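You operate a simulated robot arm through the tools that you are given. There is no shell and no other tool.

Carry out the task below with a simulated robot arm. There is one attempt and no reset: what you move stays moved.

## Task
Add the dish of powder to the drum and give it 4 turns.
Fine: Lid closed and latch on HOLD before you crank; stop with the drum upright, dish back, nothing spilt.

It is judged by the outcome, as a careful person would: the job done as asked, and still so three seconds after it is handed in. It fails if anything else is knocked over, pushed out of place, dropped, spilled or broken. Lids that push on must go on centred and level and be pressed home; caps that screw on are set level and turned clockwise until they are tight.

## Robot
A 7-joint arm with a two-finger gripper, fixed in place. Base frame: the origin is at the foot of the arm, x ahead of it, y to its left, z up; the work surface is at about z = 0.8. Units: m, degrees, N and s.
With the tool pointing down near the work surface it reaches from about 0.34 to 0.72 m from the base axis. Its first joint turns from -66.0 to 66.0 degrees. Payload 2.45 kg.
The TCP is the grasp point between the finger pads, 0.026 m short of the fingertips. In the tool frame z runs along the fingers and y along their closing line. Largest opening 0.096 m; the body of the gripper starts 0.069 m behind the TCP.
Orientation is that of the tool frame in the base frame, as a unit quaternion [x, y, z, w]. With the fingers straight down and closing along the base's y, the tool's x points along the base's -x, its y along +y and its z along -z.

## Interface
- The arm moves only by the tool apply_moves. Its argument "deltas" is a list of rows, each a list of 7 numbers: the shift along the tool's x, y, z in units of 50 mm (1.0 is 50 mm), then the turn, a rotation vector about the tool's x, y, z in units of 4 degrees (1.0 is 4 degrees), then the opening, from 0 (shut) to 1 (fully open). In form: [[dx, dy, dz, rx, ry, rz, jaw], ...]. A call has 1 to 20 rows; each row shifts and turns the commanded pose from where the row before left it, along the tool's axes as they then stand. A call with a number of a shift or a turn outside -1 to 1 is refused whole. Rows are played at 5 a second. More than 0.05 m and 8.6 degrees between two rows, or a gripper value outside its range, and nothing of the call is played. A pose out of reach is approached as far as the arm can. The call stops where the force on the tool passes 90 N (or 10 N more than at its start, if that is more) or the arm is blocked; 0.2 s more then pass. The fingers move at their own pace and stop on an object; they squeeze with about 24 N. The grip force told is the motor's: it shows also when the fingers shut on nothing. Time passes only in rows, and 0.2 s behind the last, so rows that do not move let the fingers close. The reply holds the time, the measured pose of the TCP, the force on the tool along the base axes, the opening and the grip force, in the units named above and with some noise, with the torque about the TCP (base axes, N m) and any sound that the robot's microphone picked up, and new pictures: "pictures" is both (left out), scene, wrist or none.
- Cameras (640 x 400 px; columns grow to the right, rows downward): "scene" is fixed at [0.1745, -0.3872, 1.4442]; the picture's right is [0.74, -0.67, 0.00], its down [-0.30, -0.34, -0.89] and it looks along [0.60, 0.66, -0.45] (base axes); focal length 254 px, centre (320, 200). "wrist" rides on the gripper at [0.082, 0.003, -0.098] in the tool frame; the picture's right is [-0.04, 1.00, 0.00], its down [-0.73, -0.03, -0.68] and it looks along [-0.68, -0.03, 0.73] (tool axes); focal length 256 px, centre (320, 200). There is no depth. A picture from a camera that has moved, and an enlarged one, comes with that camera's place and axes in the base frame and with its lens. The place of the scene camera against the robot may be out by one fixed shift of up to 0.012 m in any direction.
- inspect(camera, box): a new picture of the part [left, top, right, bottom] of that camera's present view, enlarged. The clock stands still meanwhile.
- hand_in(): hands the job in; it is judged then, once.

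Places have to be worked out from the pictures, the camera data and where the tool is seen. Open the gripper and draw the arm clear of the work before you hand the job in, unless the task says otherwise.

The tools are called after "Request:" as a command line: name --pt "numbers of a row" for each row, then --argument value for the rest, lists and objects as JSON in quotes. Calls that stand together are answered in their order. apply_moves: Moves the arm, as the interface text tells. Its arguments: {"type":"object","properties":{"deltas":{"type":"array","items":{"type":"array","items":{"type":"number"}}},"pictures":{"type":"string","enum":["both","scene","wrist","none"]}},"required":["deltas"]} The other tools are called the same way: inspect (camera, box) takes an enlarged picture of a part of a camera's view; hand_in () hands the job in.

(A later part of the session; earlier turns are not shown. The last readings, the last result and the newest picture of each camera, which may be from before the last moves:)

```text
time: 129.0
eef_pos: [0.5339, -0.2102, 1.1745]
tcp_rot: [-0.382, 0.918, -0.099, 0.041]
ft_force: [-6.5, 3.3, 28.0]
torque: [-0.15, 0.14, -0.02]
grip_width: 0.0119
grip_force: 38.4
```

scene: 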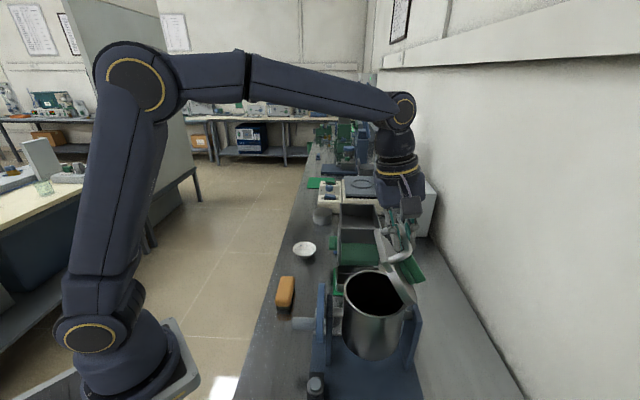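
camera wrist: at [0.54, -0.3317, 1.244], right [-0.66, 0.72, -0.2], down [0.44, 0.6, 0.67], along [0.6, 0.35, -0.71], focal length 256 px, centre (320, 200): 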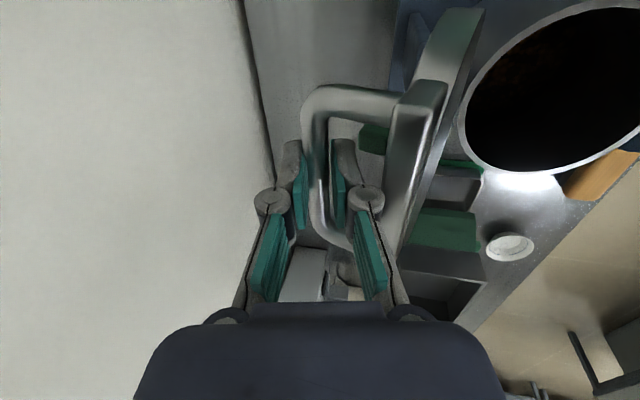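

Request:
apply_moves --pt "0 0.24 -0.02 0 0 0 0" --pt "0 0.243 0.01 0 0 0 0" --pt "0 0.237 0.05 0 0 0 0" --pt "0 0.231 0.08 0 0 0 0" --pt "0 0.221 0.106 0 0 0 0" --pictures "scene"

```text
time: 130.2
eef_pos: [0.4953, -0.1722, 1.1508]
tcp_rot: [-0.381, 0.918, -0.098, 0.041]
ft_force: [4.9, -2.0, -5.9]
torque: [0.13, -0.33, 0.14]
grip_width: 0.0118
grip_force: 38.5
```

scene: 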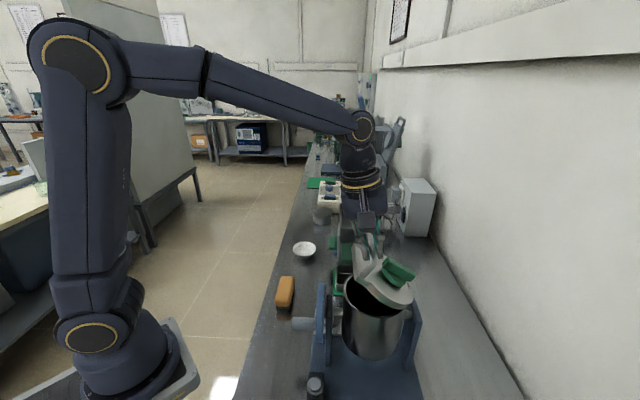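

Lid is about two-thirds closed with small forces. Continuing down.

Request:
apply_moves --pt "0 0.213 0.125 0 0 0 0" --pt "0 0.2 0.143 0 0 0 0" --pt "0 0.187 0.165 0 0 0 0" --pt "0 0.172 0.185 0 0 0 0" --pictures "scene"

```text
time: 131.2
eef_pos: [0.4713, -0.148, 1.1122]
tcp_rot: [-0.381, 0.918, -0.098, 0.04]
ft_force: [-17.0, 10.7, 11.5]
torque: [-0.4, 0.54, -0.02]
grip_width: 0.0113
grip_force: 38.3
```

scene: 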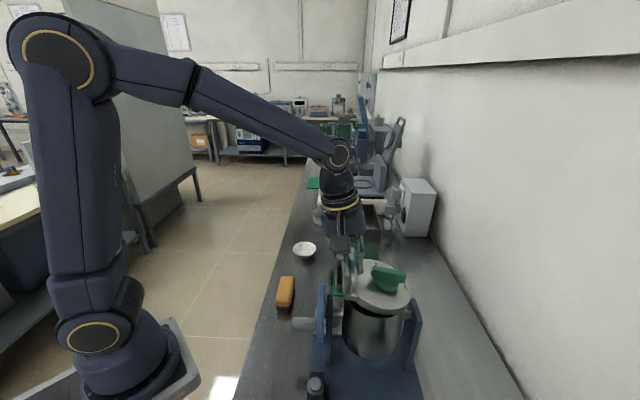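

Request:
apply_moves --pt "0 0.14 0.15 0 0 0 0" --pt "0 0.115 0.165 0 0 0 0" --pt "0 0.09 0.165 0 0 0 0"

Request:
inspect --camera "scene" --box '[310, 230, 430, 340]'

```text
time: 132.0
eef_pos: [0.4635, -0.141, 1.0854]
tcp_rot: [-0.381, 0.919, -0.098, 0.041]
ft_force: [-22.7, 10.8, 23.8]
torque: [-0.08, 0.28, 0.04]
grip_width: 0.0119
grip_force: 38.7
camera wrist: at [0.3886, -0.1795, 1.1801], right [-0.66, 0.72, -0.21], down [0.44, 0.6, 0.67], along [0.61, 0.35, -0.71], focal length 256 px, centre (320, 200)
```

scene: 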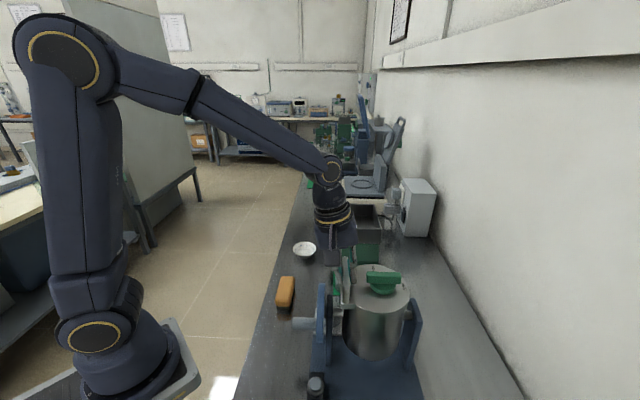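
wrist: 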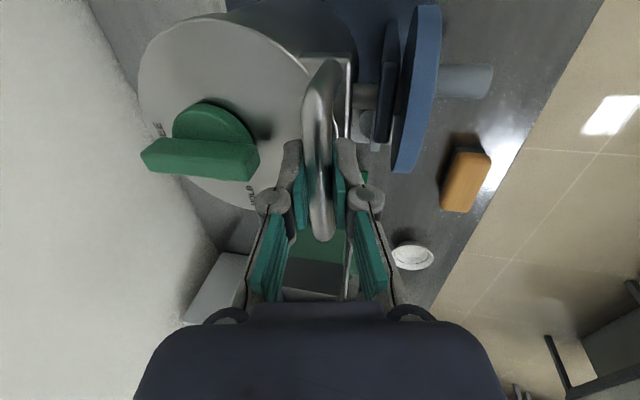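

```text
3.64 times, centred on (370, 285) of scene
camera zoom: at [0.1735, -0.3867, 1.4444], right [0.74, -0.67, 0.0], down [-0.3, -0.34, -0.89], along [0.6, 0.66, -0.45], focal length 922 px, centre (138, -109)
```

zoom: 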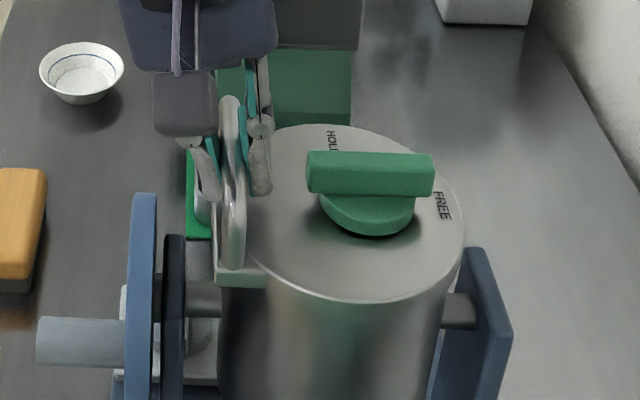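

The lid looks essentially shut. I press down a few millimetres more to seat it and watch the force.

Request:
apply_moves --pt "0 0.05 0.06 0 0 0 0" --pt "0 0.03 0.06 0 0 0 0" --pictures "none"

Request:
inspect --camera "scene" --box '[310, 250, 430, 340]'

```text
time: 132.6
eef_pos: [0.4658, -0.139, 1.0812]
tcp_rot: [-0.38, 0.918, -0.101, 0.043]
ft_force: [-3.7, 4.8, 29.1]
torque: [0.0, -0.03, 0.08]
grip_width: 0.0114
grip_force: 38.5
```

```text
4.44 times, centred on (370, 295) of scene
camera zoom: at [0.174, -0.3869, 1.4443], right [0.74, -0.67, 0.0], down [-0.3, -0.34, -0.89], along [0.6, 0.66, -0.45], focal length 1127 px, centre (98, -222)
```

zoom: 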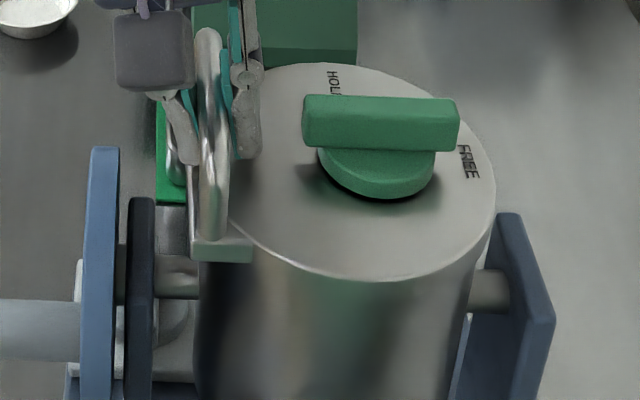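

Request:
apply_moves --pt "0 0.02 0.06 0 0 0 0" --pt "0 0.02 0.06 0 0 0 0" --pictures "none"

Request:
inspect --camera "scene" --box '[330, 270, 420, 330]'

Request:
inspect --camera "wrist" --box '[120, 0, 400, 220]'

```text
time: 133.2
eef_pos: [0.466, -0.1411, 1.0752]
tcp_rot: [-0.38, 0.918, -0.102, 0.045]
ft_force: [11.5, -8.9, 31.7]
torque: [0.25, -0.13, 0.22]
grip_width: 0.0112
grip_force: 38.3
```

```text
6.67 times, centred on (375, 300) of scene
camera zoom: at [0.1744, -0.3874, 1.4441], right [0.74, -0.67, 0.0], down [-0.3, -0.34, -0.89], along [0.6, 0.66, -0.45], focal length 1690 px, centre (-47, -467)
```

zoom: 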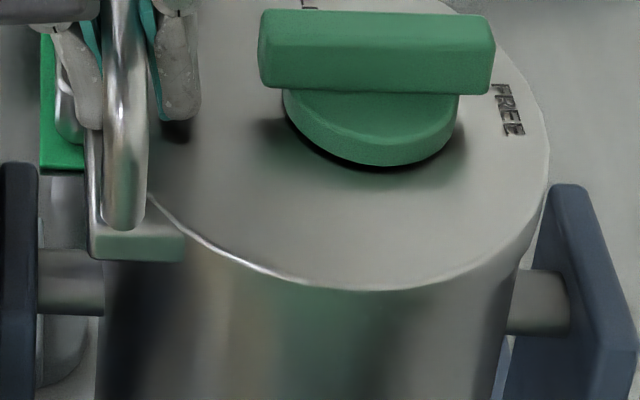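

```text
1.82 times, centred on (260, 110) of wrist
camera zoom: at [0.3888, -0.1804, 1.1686], right [-0.66, 0.72, -0.22], down [0.43, 0.6, 0.67], along [0.62, 0.35, -0.71], focal length 465 px, centre (429, 364)
```

zoom: 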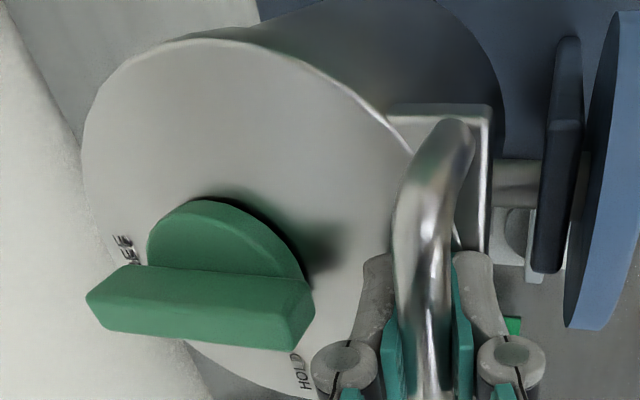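

The lid is flush (fingers now sliding on the bar). I release and withdraw upward.

Request:
apply_moves --pt "0 0 -0.08 0 0 0 0" --pt "0 0 0 0 0 0 0.28" --pt "0 0 0 0 0 0 0.28" --pt "0 0 -0.4 0 0 0 0.28" --pt "0 0 -0.6 0 0 0 0.28" --pt "0 0 -0.6 0 0 0 0.28" --pt "0 0 0 -1 0 0 0.5" --pt "0 0 0 -1 0 0 0.6" --pt "0 0 0 -0.95 0 0 0.7"

Request:
inspect --camera "scene" --box '[320, 250, 430, 330]'

```text
time: 135.2
eef_pos: [0.4498, -0.1279, 1.1546]
tcp_rot: [-0.384, 0.924, -0.003, 0.002]
ft_force: [-0.7, -1.0, -0.4]
torque: [0.01, -0.01, -0.01]
grip_width: 0.0674
grip_force: 0.1
camera wrist: at [0.3892, -0.1806, 1.2508], right [-0.68, 0.73, -0.01], down [0.54, 0.5, 0.68], along [0.5, 0.46, -0.73], focal length 256 px, centre (320, 200)
```

scene: 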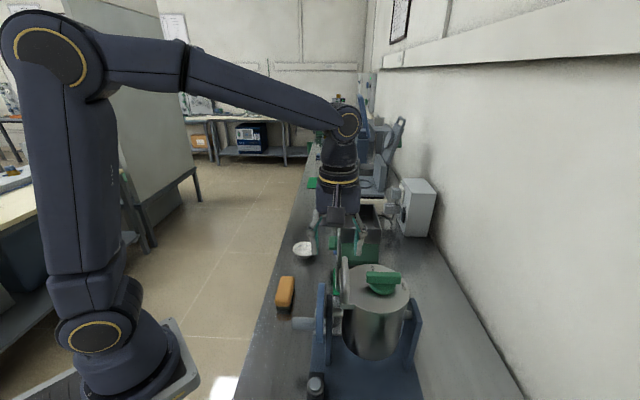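
wrist: 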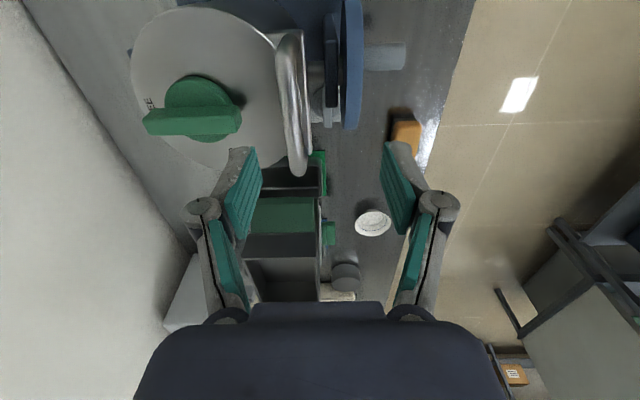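

```text
5.00 times, centred on (375, 290) of scene
camera zoom: at [0.1745, -0.3872, 1.4442], right [0.74, -0.67, 0.0], down [-0.3, -0.34, -0.89], along [0.6, 0.66, -0.45], focal length 1268 px, centre (45, -250)
```

zoom: 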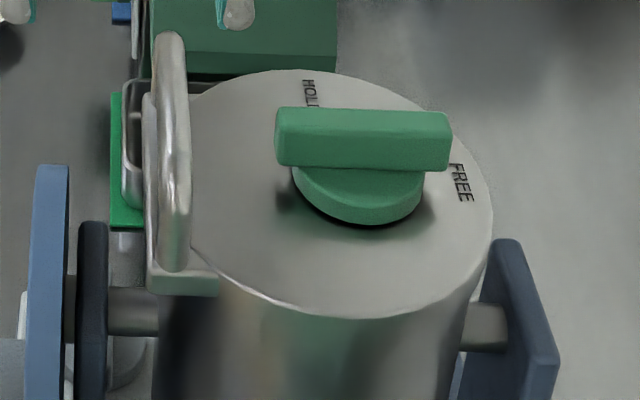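

The lid is closed and the bar still on FREE. I move over the knob and yaw 90° so the fingers can close across the bar in its present orientation.

Request:
apply_moves --pt "-0.043 -0.963 0 0 0 0 0.7" --pt "-0.043 -0.963 0 0 0 0 0.7" --pt "0 0 0 0 0 1 0.7" --pt "0 0 0 0 0 1 0.7" --pt "0 0 0 0 0 1 0.7" --pt "0 0 0 0 0 1 0.7" --pt "0 0 0 0 0 1 0.7" --pt "0 0 0 0 0 1 0.7" --pt "0 0 0 0 0 1 0.7" --pt "0 0 0 0 0 1 0.7" --pt "0 0 0 0 0 1 0.7" --pt "0 0 0 0 0 1 0.7" --pt "0 0 0 0 0 1 0.7" --pt "0 0 0 0 0 1 0.7" --pt "0 0 0 0 0 1 0.7" --pt "0 0 0 0 0 1 0.7" --pt "0 0 0 0 0 1 0.7" --pt "0 0 0 0 0 1 0.7" --pt "0 0 0 0 0 1 0.7" --pt "0 0 0 0 0 1 0.7" --pictures "none"

Request:
apply_moves --pt "0 0 0 0 0 1 0.7" --pt "0 0 0 0 0 1 0.7" --pt "0 0 0 0 0 1 0.7" --pt "0 0 0 0 0 1 0.7" --pt "0 0 0 0 0 0.45 0.7"

Request:
inspect --camera "wrist" --box '[240, 30, 400, 190]'

```text
time: 139.4
eef_pos: [0.5206, -0.192, 1.1555]
tcp_rot: [0.233, 0.973, -0.002, 0.004]
ft_force: [-1.2, -0.3, 0.1]
torque: [-0.01, 0.0, -0.01]
grip_width: 0.0673
grip_force: 0.0
```

```text
time: 140.6
eef_pos: [0.5211, -0.1923, 1.1546]
tcp_rot: [0.381, 0.925, -0.002, 0.003]
ft_force: [-0.4, 0.0, -0.1]
torque: [0.02, -0.04, -0.01]
grip_width: 0.0671
grip_force: 0.0
camera wrist: at [0.4642, -0.1297, 1.2518], right [0.73, 0.68, 0.0], down [0.5, -0.53, 0.68], along [0.47, -0.5, -0.73], focal length 256 px, centre (320, 200)
```

scene: 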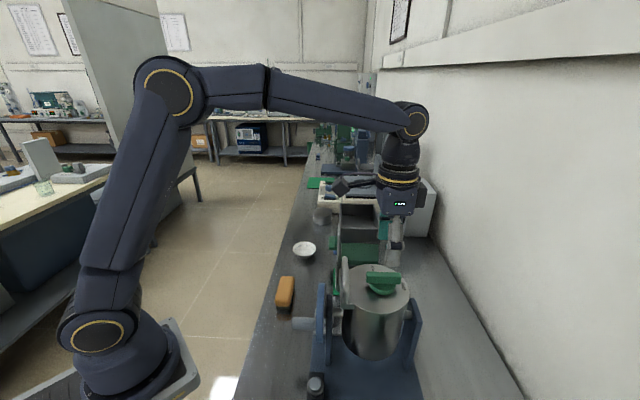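
wrist: 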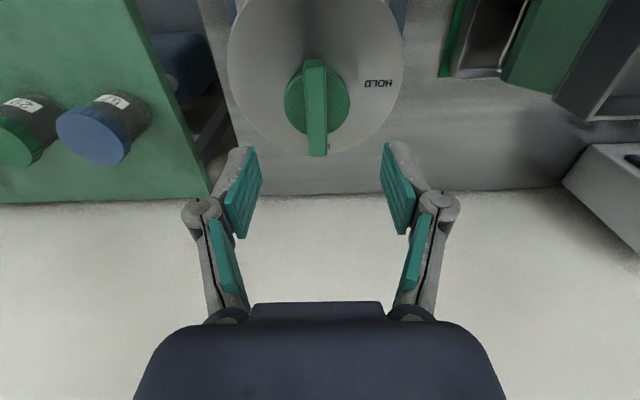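

```text
2.50 times, centred on (320, 110) of wrist
camera zoom: at [0.4642, -0.1297, 1.2518], right [0.73, 0.68, 0.0], down [0.5, -0.53, 0.68], along [0.47, -0.5, -0.73], focal length 640 px, centre (320, 425)
```

zoom: 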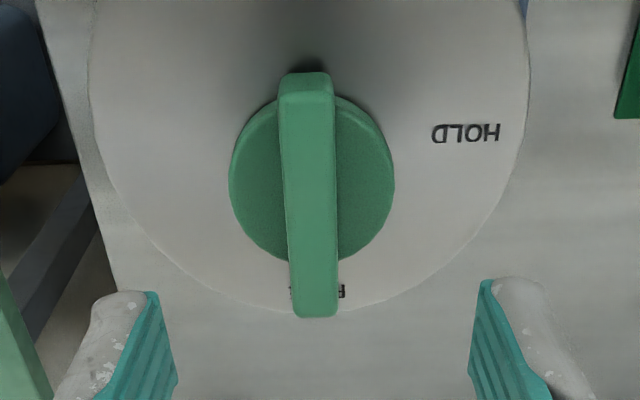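

Request:
apply_moves --pt "0.01 0 0.42 0 0 0 0.7" --pt "0 0 0.42 0 0 0 0.7" --pt "0 0 0.4 0 0 0 0.6" --pt "0 0 0 0 0 0 0.1" --pt "0 0 0 0 0 0 0" --pt "0 0 0 0 0 0 0" --pt "0 0 0 0 0 0 0" --pt "0 0 0 0 0 0 0" --pictures "wrist"

```text
time: 142.4
eef_pos: [0.5199, -0.193, 1.0926]
tcp_rot: [0.381, 0.925, -0.001, 0.002]
ft_force: [-5.4, -5.6, -4.1]
torque: [-0.28, 0.36, 0.01]
grip_width: 0.0149
grip_force: 41.2
camera wrist: at [0.4633, -0.1312, 1.1893], right [0.73, 0.68, 0.0], down [0.5, -0.53, 0.68], along [0.46, -0.5, -0.73], focal length 256 px, centre (320, 200)
```

wrist: 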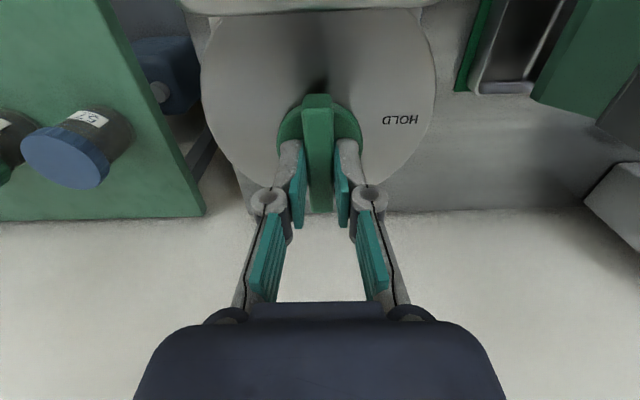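

The bar is gripped (14.9 mm). I turn it counter-clockwise 90° back to HOLD.

Request:
apply_moves --pt "0 0 0 0 0 -1 0" --pt "0 0 0 0 0 -1 0" --pt "0 0 0 0 0 -1 0" --pt "0 0 0 0 0 -1 0" --pt "0 0 0 0 0 -1 0" --pt "0 0 0 0 0 -1 0" --pt "0 0 0 0 0 -1 0" --pt "0 0 0 0 0 -1 0" --pt "0 0 0 0 0 -1 0" --pt "0 0 0 0 0 -1 0" --pt "0 0 0 0 0 -1 0" --pt "0 0 0 0 0 -1 0" --pt "0 0 0 0 0 -1 0" --pt "0 0 0 0 0 -1 0" --pt "0 0 0 0 0 -1 0" --pt "0 0 0 0 0 -1 0" --pt "0 0 0 0 0 -1 0" --pt "0 0 0 0 0 -1 0" --pt "0 0 0 0 0 -1 0" --pt "0 0 0 0 0 -1 0" --pictures "wrist"

```text
time: 146.6
eef_pos: [0.5208, -0.1911, 1.0928]
tcp_rot: [-0.304, 0.953, -0.003, 0.001]
ft_force: [-1.2, -9.5, -8.0]
torque: [-0.5, 0.6, -0.02]
grip_width: 0.0146
grip_force: 41.3
camera wrist: at [0.4509, -0.2347, 1.1899], right [-0.55, 0.84, -0.01], down [0.61, 0.4, 0.68], along [0.57, 0.37, -0.73], focal length 256 px, centre (320, 200)
```

wrist: 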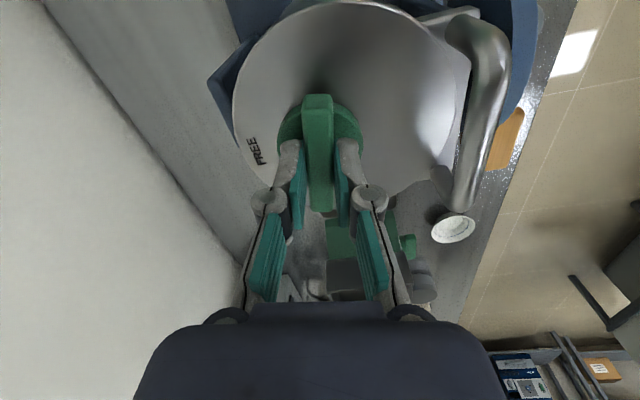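

Request:
apply_moves --pt "0 0 0 0 0 -1 0" --pt "0 0 0 0 0 -1 0" --pt "0 0 0 0 0 -0.5 0" --pt "0 0 0 0 0 0 0" --pictures "wrist"

```text
time: 147.6
eef_pos: [0.5203, -0.1911, 1.0934]
tcp_rot: [-0.386, 0.923, -0.003, 0.0]
ft_force: [-4.9, -10.4, -9.0]
torque: [-0.66, 0.75, -0.19]
grip_width: 0.0147
grip_force: 40.6
camera wrist: at [0.46, -0.2457, 1.1902], right [-0.68, 0.73, -0.01], down [0.53, 0.5, 0.68], along [0.5, 0.46, -0.73], focal length 256 px, centre (320, 200)
```

wrist: 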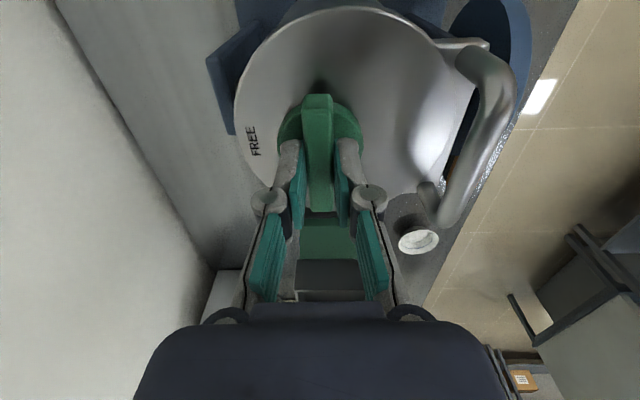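

The torque reading rose slightly at 90°, which matches the HOLD stop. I release and rise to verify.

Request:
apply_moves --pt "0 0 0 0 0 0 0.6" --pt "0 0 0 0 0 0 0.6" --pt "0 0 -0.6 0 0 0 0.6" --pt "0 0 -0.8 0 0 0 0.6"

Request:
inspect --camera "wrist" --box '[240, 30, 400, 190]'

Request:
inspect --camera "scene" --box '[300, 240, 430, 340]'

```text
time: 148.6
eef_pos: [0.5198, -0.1901, 1.1652]
tcp_rot: [-0.385, 0.923, -0.004, 0.001]
ft_force: [0.0, 0.3, 0.4]
torque: [0.02, 0.01, 0.02]
grip_width: 0.0577
grip_force: 0.0
camera wrist: at [0.4594, -0.244, 1.2613], right [-0.68, 0.73, -0.01], down [0.53, 0.5, 0.68], along [0.5, 0.46, -0.73], focal length 256 px, centre (320, 200)
```

scene: 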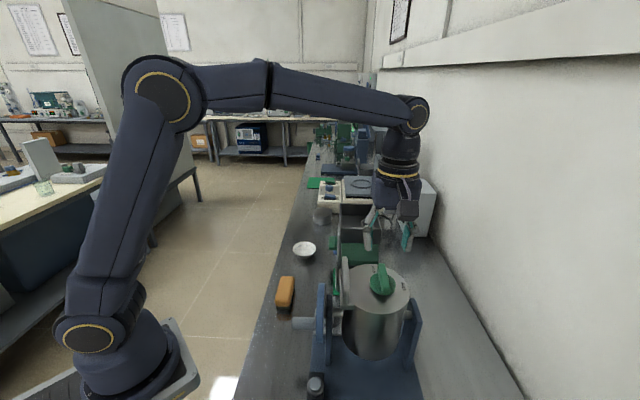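
wrist: 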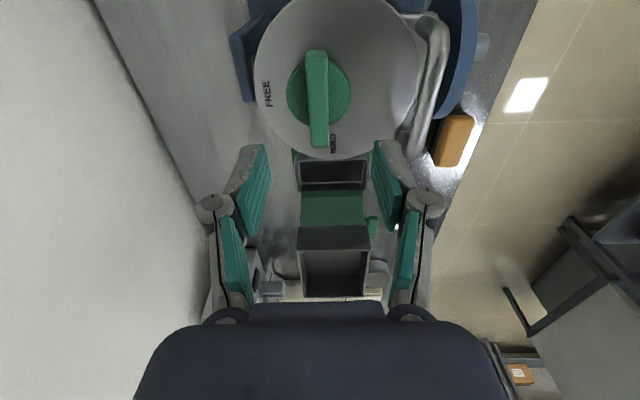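

```text
2.50 times, centred on (320, 110) of wrist
camera zoom: at [0.4594, -0.244, 1.2613], right [-0.68, 0.73, -0.01], down [0.53, 0.5, 0.68], along [0.5, 0.46, -0.73], focal length 640 px, centre (320, 425)
```

zoom: 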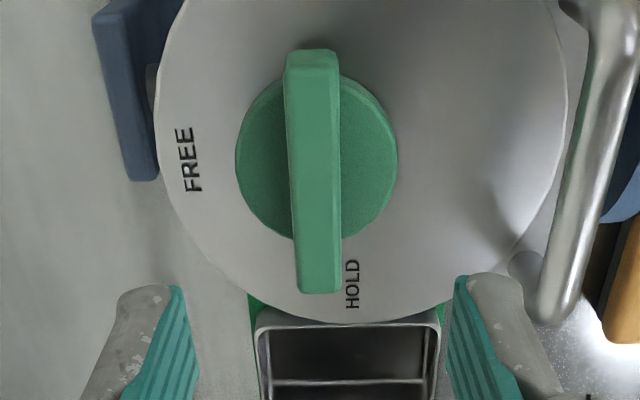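

```text
4.00 times, centred on (365, 290) of scene
camera zoom: at [0.1745, -0.3872, 1.4442], right [0.74, -0.67, 0.0], down [-0.3, -0.34, -0.89], along [0.6, 0.66, -0.45], focal length 1014 px, centre (140, -160)
```

zoom: 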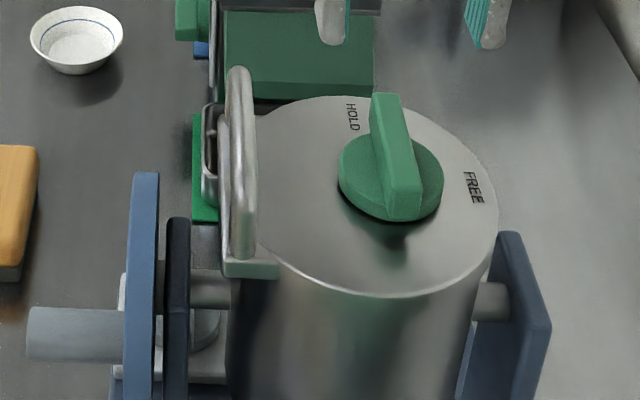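

The latch bar is on HOLD exactly as at the start and the lid is closed. Next is the crank: I move out over the aisle side at height and yaw so the fingers close along the bench direction, with the camera facing the crank.

Request:
apply_moves --pt "0 0.95 -0.2 0 0 0 0.6" --pt "0 0.97 -0.15 0 0 0 0.6" --pt "0 0.97 -0.1 0 0 0 0.6" --pt "0 0.97 -0.1 0 0 0 0.6" --pt "0 0.5 0 0 0 1 0.6" --pt "0 0 0 0 0 1 0.6" --pt "0 0 0 0 0 1 0.6" --pt "0 0 0 0 0 1 0.6" --pt "0 0 0 0 0 1 0.6" --pt "0 0 0 0 0 1 0.6" --pt "0 0 0 0 0 1 0.6" --pt "0 0 0 0 0 1 0.6" --pt "0 0 0 0 0 1 0.6" --pt "0 0 0 0 0 1 0.6" --pt "0 0 0 0 0 1 0.6" --pt "0 0 0 0 0 1 0.6" --pt "0 0 0 0 0 1 0.6" --pt "0 0 0 0 0 1 0.6" --pt "0 0 0 0 0 1 0.6" --pt "0 0 0 0 0 1 0.6" --pictures "none"

Request:
apply_moves --pt "0 0 0 0 0 1 0.6" --pt "0 0 0 0 0 1 0.6" --pt "0 0 0 0 0 1 0.6" --pt "0 0 0 0 0 1 0.6" --pt "0 0 0 0 0 1 0.6" --pt "0 0 0 0 0 1 0.6" --pt "0 0 0 0 0 0.5 0.6"

```text
time: 152.8
eef_pos: [0.366, -0.0377, 1.189]
tcp_rot: [0.163, 0.987, -0.003, 0.002]
ft_force: [-0.3, -0.2, 0.7]
torque: [0.02, -0.01, 0.0]
grip_width: 0.0575
grip_force: 0.1
```

```text
time: 154.4
eef_pos: [0.3654, -0.0374, 1.1898]
tcp_rot: [0.382, 0.924, -0.002, 0.003]
ft_force: [0.1, 0.6, -0.4]
torque: [0.01, -0.02, 0.01]
grip_width: 0.0575
grip_force: 0.0
camera wrist: at [0.3088, 0.0237, 1.2859], right [0.73, 0.68, 0.0], down [0.5, -0.53, 0.68], along [0.47, -0.5, -0.73], focal length 256 px, centre (320, 200)
```

scene: 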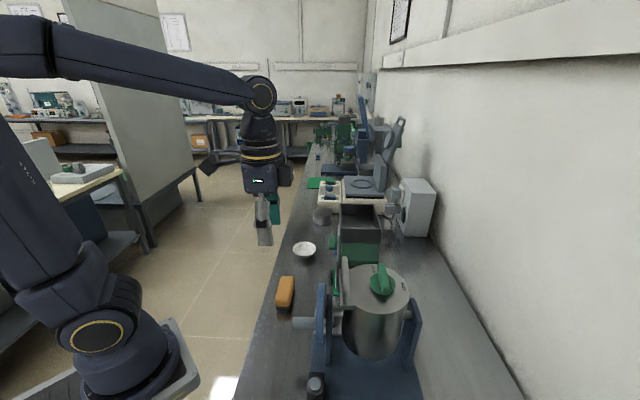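
wrist: 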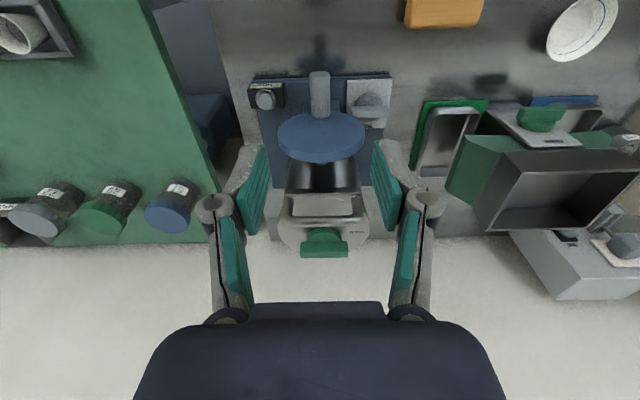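

Request:
inspect --camera "wrist" --box '[240, 60, 400, 180]'

Request:
inspect --camera "wrist" --box '[340, 70, 400, 130]'

Request:
inspect --camera "scene" --box '[280, 280, 380, 400]'

```text
3.33 times, centred on (320, 120) of wrist
camera zoom: at [0.3088, 0.0237, 1.2859], right [0.73, 0.68, 0.0], down [0.5, -0.53, 0.68], along [0.47, -0.5, -0.73], focal length 853 px, centre (320, 467)
```

zoom: 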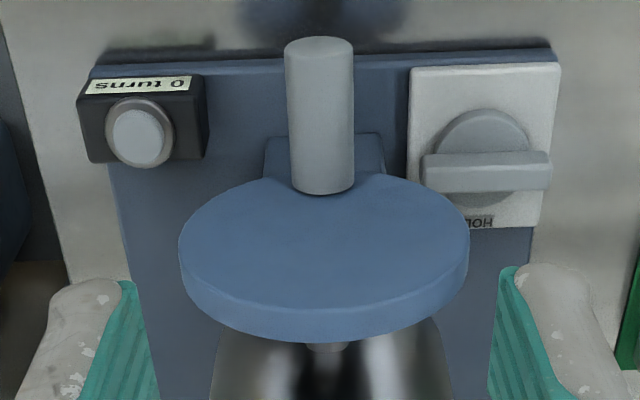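

```text
6.67 times, centred on (370, 100) of wrist
camera zoom: at [0.3088, 0.0237, 1.2859], right [0.73, 0.68, 0.0], down [0.5, -0.53, 0.68], along [0.47, -0.5, -0.73], focal length 1707 px, centre (-13, 867)
```

zoom: 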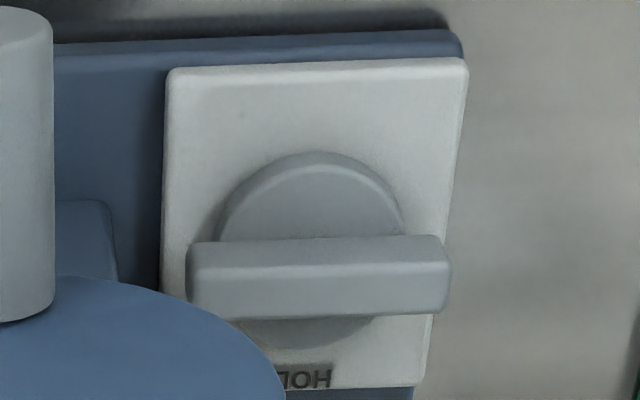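

```text
3.33 times, centred on (330, 340) of scene
camera zoom: at [0.1745, -0.3872, 1.4442], right [0.74, -0.67, 0.0], down [-0.3, -0.34, -0.89], along [0.6, 0.66, -0.45], focal length 845 px, centre (287, -267)
```

zoom: 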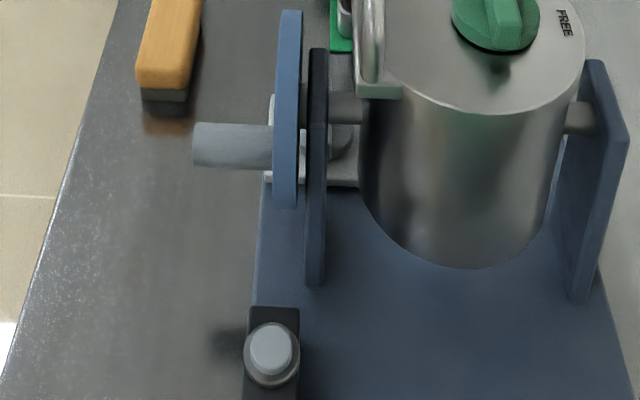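

The crank handle is a plain cylinder about 30 mm in diameter and 53 mm long. It sits at bottom dead centre, with the pivot at z≈0.972 and a crank radius of about 0.046. I move above the handle's middle and lower partway to check alignment.

Request:
apply_moves --pt "-0.515 -0.008 0.3 0 0 0 0.6" --pt "-0.515 -0.008 0.5 0 0 0 0.6" --pt "0 0 0.9 0 0 0 0.6" --pt "0 0 0.9 0 0 0 0.6" --pt "0 0 0.6 0 0 0 0.6"

Request:
inspect --camera "wrist" --box '[220, 60, 420, 240]'

Request:
inspect --camera "scene" --box '[270, 240, 390, 360]'

```text
time: 155.6
eef_pos: [0.4032, -0.0764, 1.0272]
tcp_rot: [0.38, 0.925, -0.002, 0.002]
ft_force: [-0.4, 0.0, 0.2]
torque: [0.01, 0.01, 0.03]
grip_width: 0.0575
grip_force: 0.0
camera wrist: at [0.3459, -0.0139, 1.1252], right [0.73, 0.68, 0.0], down [0.5, -0.53, 0.68], along [0.47, -0.5, -0.73], focal length 256 px, centre (320, 200)
```

scene: 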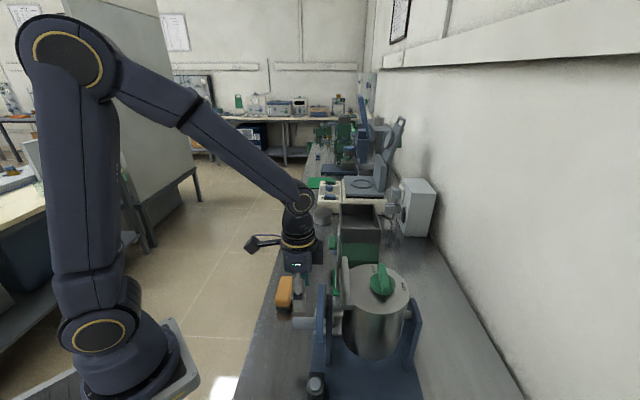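
wrist: 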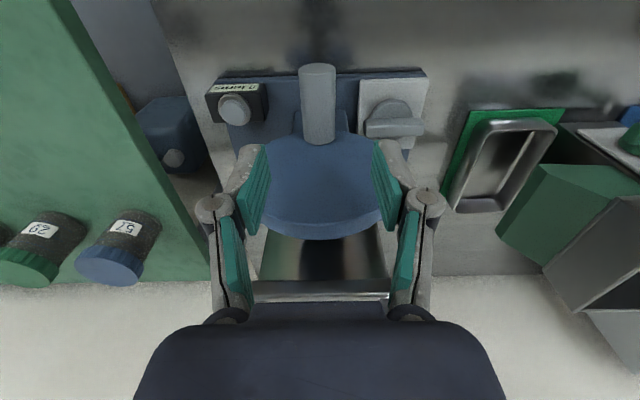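

```text
2.22 times, centred on (320, 150) of wrist
camera zoom: at [0.3459, -0.0139, 1.1252], right [0.73, 0.68, 0.0], down [0.5, -0.53, 0.68], along [0.47, -0.5, -0.73], focal length 569 px, centre (320, 311)
```

zoom: 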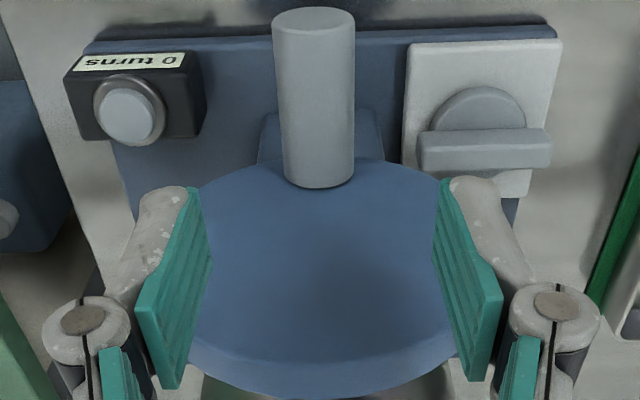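

```text
3.33 times, centred on (330, 300) of scene
camera zoom: at [0.1745, -0.3872, 1.4442], right [0.74, -0.67, 0.0], down [-0.3, -0.34, -0.89], along [0.6, 0.66, -0.45], focal length 845 px, centre (287, -133)
```

zoom: 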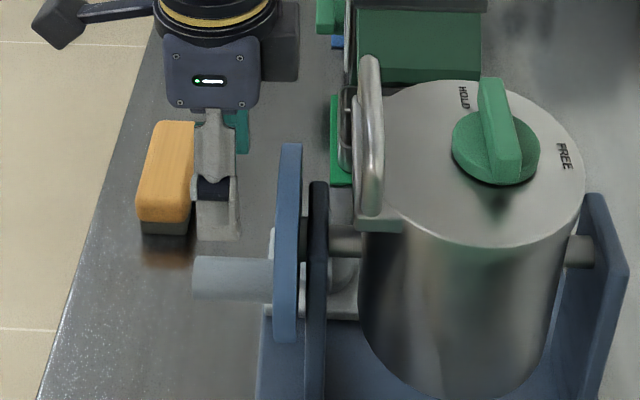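

Alignment with the handle is within a millimetre. I descend so the fingers straddle the handle and close.

Request:
apply_moves --pt "0 0 0.6 0 0 0 0.6" --pt "0 0 0.6 0 0 0 0.6" --pt "0 0 0.5 0 0 0 0.6" --pt "0 0 0.34 0 0 0 0.6" --pt "0 0 0 0 0 0 0.2" --pt "0 0 0 0 0 0 0.0" --pt "0 0 0 0 0 0 0.0" --pt "0 0 0 0 0 0 0.0"

Request:
inspect --camera "wrist" --box '[220, 40, 420, 240]'

Request:
inspect --camera "scene" --box '[270, 240, 390, 360]'

```text
time: 156.6
eef_pos: [0.4095, -0.0723, 0.9438]
tcp_rot: [0.378, 0.926, 0.002, 0.014]
ft_force: [-10.5, 10.3, 28.5]
torque: [-1.54, -1.45, -0.03]
grip_width: 0.0577
grip_force: 0.1
stopped in row 4: the force on the tool passed its limit at 148 N (the readings are from after the stop); the commanded pose is now the measured one
camera wrist: at [0.35, -0.0118, 1.0394], right [0.73, 0.69, 0.02], down [0.48, -0.53, 0.7], along [0.49, -0.5, -0.72], focal length 256 px, centre (320, 200)
```

scene: 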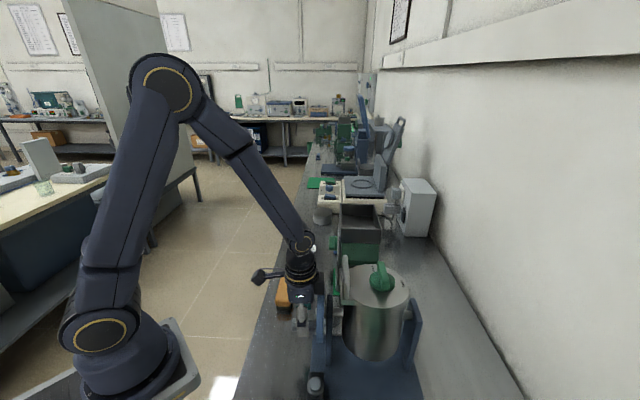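
wrist: 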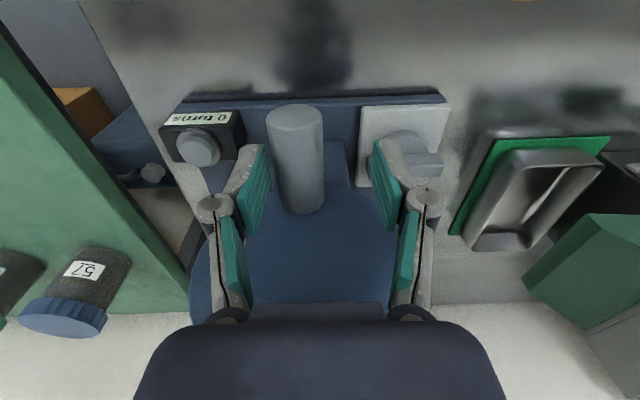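

```text
2.00 times, centred on (320, 140) of wrist
camera zoom: at [0.35, -0.0118, 1.0394], right [0.73, 0.69, 0.02], down [0.48, -0.53, 0.7], along [0.49, -0.5, -0.72], focal length 512 px, centre (320, 320)
```

zoom: 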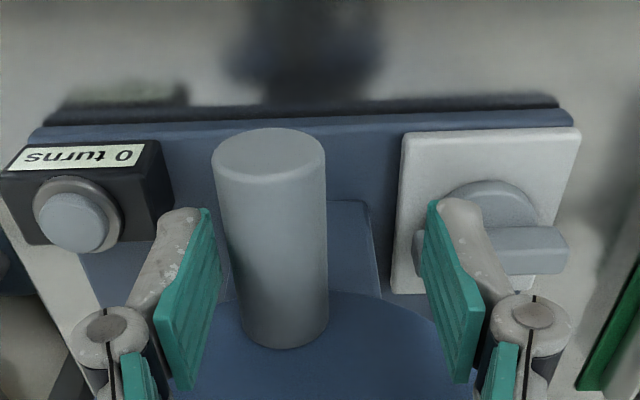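

```text
3.33 times, centred on (330, 300) of scene
camera zoom: at [0.1738, -0.3868, 1.4444], right [0.74, -0.67, 0.0], down [-0.3, -0.34, -0.89], along [0.6, 0.66, -0.45], focal length 845 px, centre (287, -133)
```

zoom: 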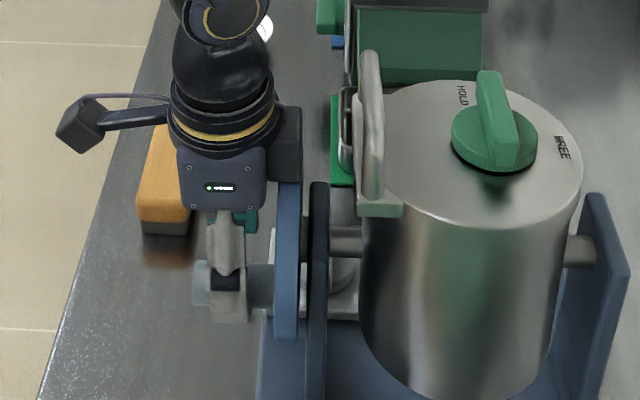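

A block on the drum side of the gripper touched the top of the crank disc and nudged the crank about 10° (counter still 0). The crank turns freely, so no brake is engaged. I back straight up and restore the tool's vertical.

Request:
apply_moves --pt "0 0 -0.6 0 0 0 0.6" --pt "0 0 -0.8 0 0 0 0.6" --pt "0 0 -0.8 0.205 0.35 0 0.6"

Request:
inspect --camera "scene" --box '[270, 240, 430, 360]'

Request:
inspect --camera "wrist" --box '[220, 40, 420, 240]'

```text
time: 157.3
eef_pos: [0.4082, -0.0708, 1.0533]
tcp_rot: [0.379, 0.925, 0.0, -0.001]
ft_force: [-0.3, 0.2, 0.4]
torque: [-0.01, 0.02, 0.0]
grip_width: 0.0576
grip_force: 0.0
camera wrist: at [0.3515, -0.0113, 1.1501], right [0.73, 0.68, 0.0], down [0.5, -0.54, 0.68], along [0.46, -0.5, -0.74], focal length 256 px, centre (320, 200)
```

scene: 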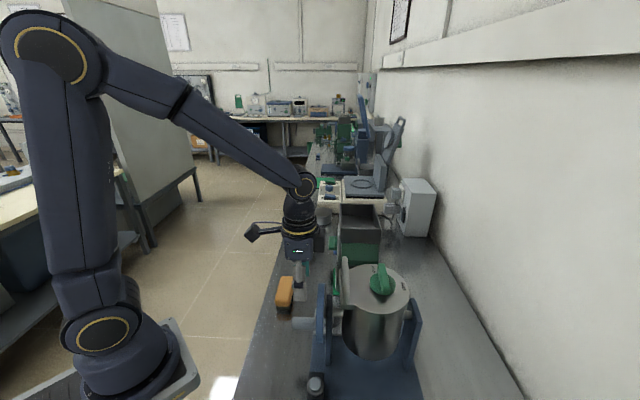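
wrist: 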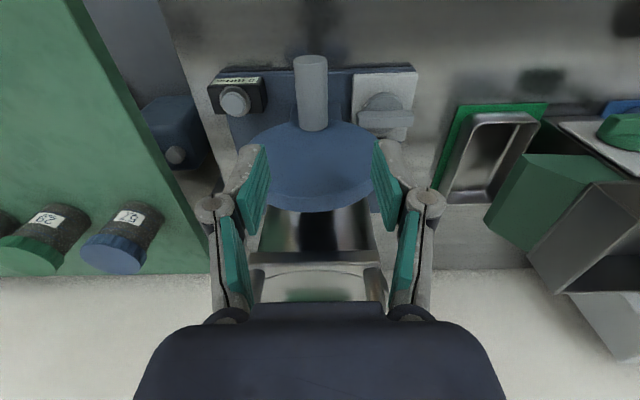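

```text
3.33 times, centred on (350, 300) of scene
camera zoom: at [0.1745, -0.3872, 1.4442], right [0.74, -0.67, 0.0], down [-0.3, -0.34, -0.89], along [0.6, 0.66, -0.45], focal length 845 px, centre (220, -133)
```

zoom: 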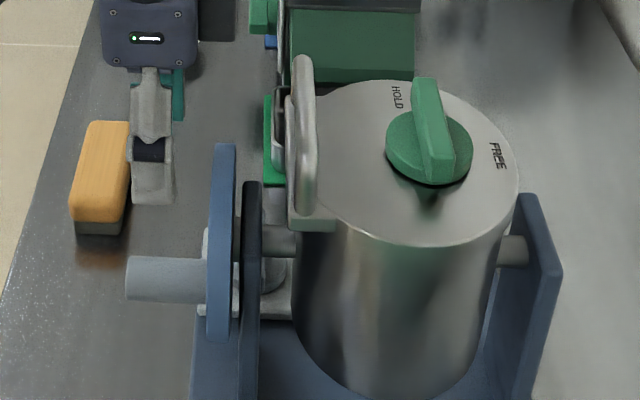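

```text
2.00 times, centred on (320, 140) of wrist
camera zoom: at [0.3515, -0.0113, 1.1501], right [0.73, 0.68, 0.0], down [0.5, -0.54, 0.68], along [0.46, -0.5, -0.74], focal length 512 px, centre (320, 320)
```

zoom: 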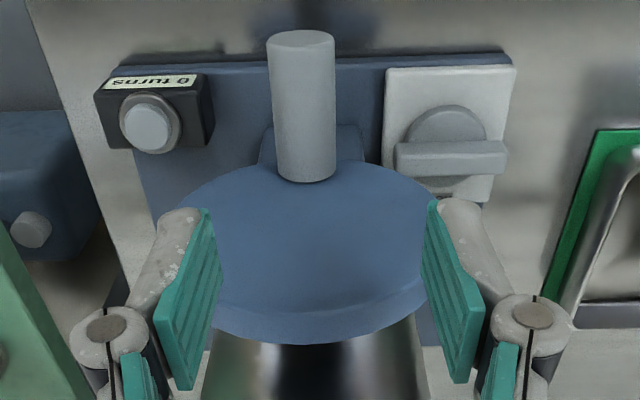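

The drum has settled back upright by itself. I'll approach the handle with the hand leaning about 26° toward the aisle, which moves that block well clear of the disc. First I back away toward the aisle and tilt.

Request:
apply_moves --pt "0.574 -0.074 -0.1 0 0 0 0.6" --pt "0.574 -0.074 -0.1 0 0 0 0.6" --pt "0 0 0 0 -1 0 0.6" --pt "0 0 0 0 -1 0 0.6" --pt "0 0 0 0 -1 0 0.6" --pt "0 0 0 0 -1 0 0.6" --pt "0 0 0 0 -1 0 0.6" --pt "0 0 0 0 -1 0 0.6" --pt "0 0 0 0 -0.5 0 0.6"

Request:
inspect --camera "wrist" --box '[220, 60, 420, 240]'

Request:
inspect --camera "scene" --box '[250, 240, 410, 360]'

```text
time: 159.3
eef_pos: [0.3657, -0.0376, 1.0669]
tcp_rot: [0.369, 0.902, -0.086, 0.207]
ft_force: [-0.2, 0.0, 0.3]
torque: [0.0, 0.02, 0.0]
grip_width: 0.0578
grip_force: 0.0
out of reach, approached as far as the arm can: row 9
camera wrist: at [0.2844, 0.0477, 1.1187], right [0.73, 0.69, 0.02], down [0.24, -0.27, 0.93], along [0.64, -0.67, -0.36], focal length 256 px, centre (320, 200)
```

scene: 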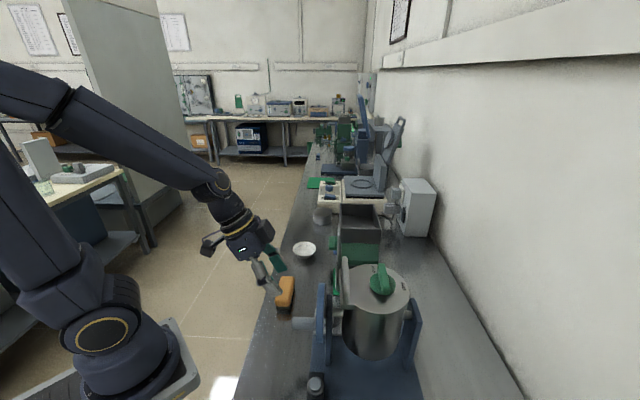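
wrist: 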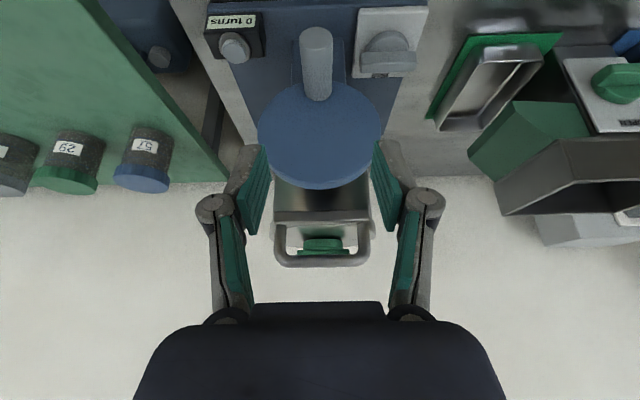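

```text
2.22 times, centred on (320, 150) of wrist
camera zoom: at [0.2844, 0.0477, 1.1187], right [0.73, 0.69, 0.02], down [0.24, -0.27, 0.93], along [0.64, -0.67, -0.36], focal length 569 px, centre (320, 311)
```

zoom: 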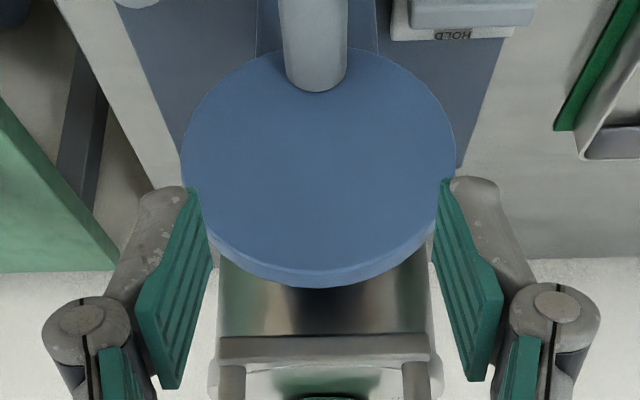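

```text
3.33 times, centred on (330, 300) of scene
camera zoom: at [0.1745, -0.3872, 1.4442], right [0.74, -0.67, 0.0], down [-0.3, -0.34, -0.89], along [0.6, 0.66, -0.45], focal length 845 px, centre (287, -133)
```

zoom: 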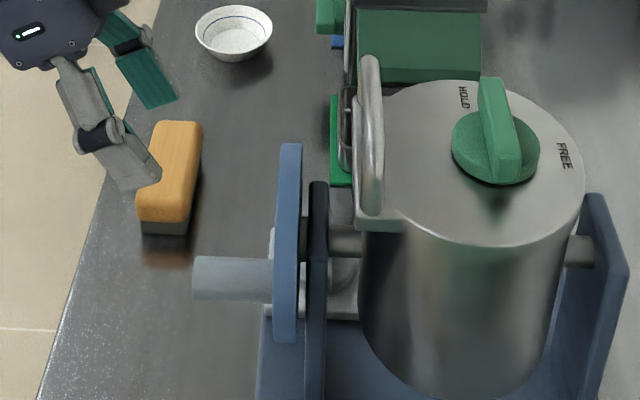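

Tilt of about 25° reached. From this flatter view: pivot z≈0.965, handle centre z≈0.921 (crank radius ≈0.045). I approach along the finger axis to just short of the handle.

Request:
apply_moves --pt "0.456 -0.01 0 0 0 0 0.6" --pt "0 0 0.6 0 0 0 0.6" --pt "0 0 0.6 0 0 0 0.6" --pt "0 0 0.6 0 0 0 0.6"

Request:
inspect --camera "wrist" --box '[220, 40, 420, 240]'

Request:
inspect --camera "scene" --box '[250, 260, 410, 380]'

```text
time: 160.3
eef_pos: [0.4022, -0.0459, 0.9892]
tcp_rot: [0.369, 0.902, -0.086, 0.206]
ft_force: [0.4, 0.2, -0.8]
torque: [0.04, 0.02, 0.02]
grip_width: 0.0577
grip_force: 0.0
out of reach, approached as far as the arm can: row 1, 2, 3
camera wrist: at [0.3207, 0.0384, 1.0407], right [0.73, 0.69, 0.02], down [0.24, -0.28, 0.93], along [0.64, -0.67, -0.37], focal length 256 px, centre (320, 200)
```

scene: 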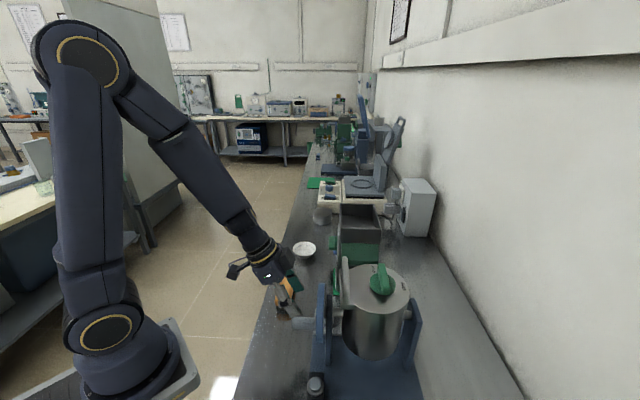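
wrist: 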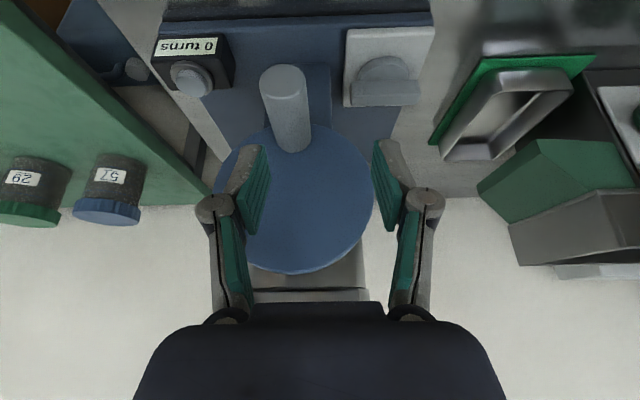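

```text
2.00 times, centred on (320, 140) of wrist
camera zoom: at [0.3207, 0.0384, 1.0407], right [0.73, 0.69, 0.02], down [0.24, -0.28, 0.93], along [0.64, -0.67, -0.37], focal length 512 px, centre (320, 320)
```

zoom: 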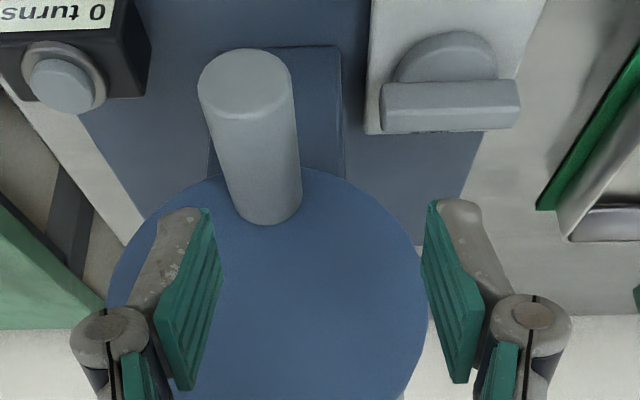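

```text
3.33 times, centred on (330, 320) of scene
camera zoom: at [0.1745, -0.3872, 1.4442], right [0.74, -0.67, 0.0], down [-0.3, -0.34, -0.89], along [0.6, 0.66, -0.45], focal length 845 px, centre (287, -200)
```

zoom: 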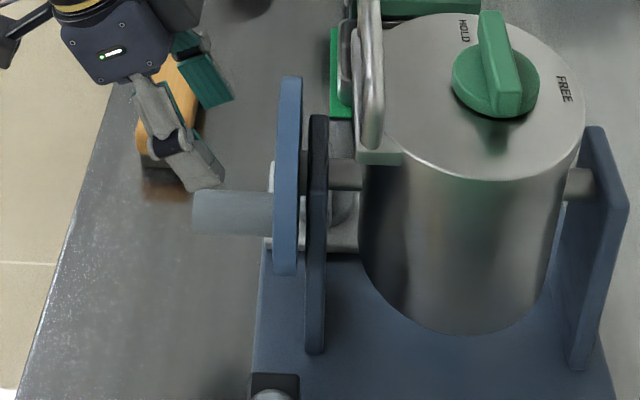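

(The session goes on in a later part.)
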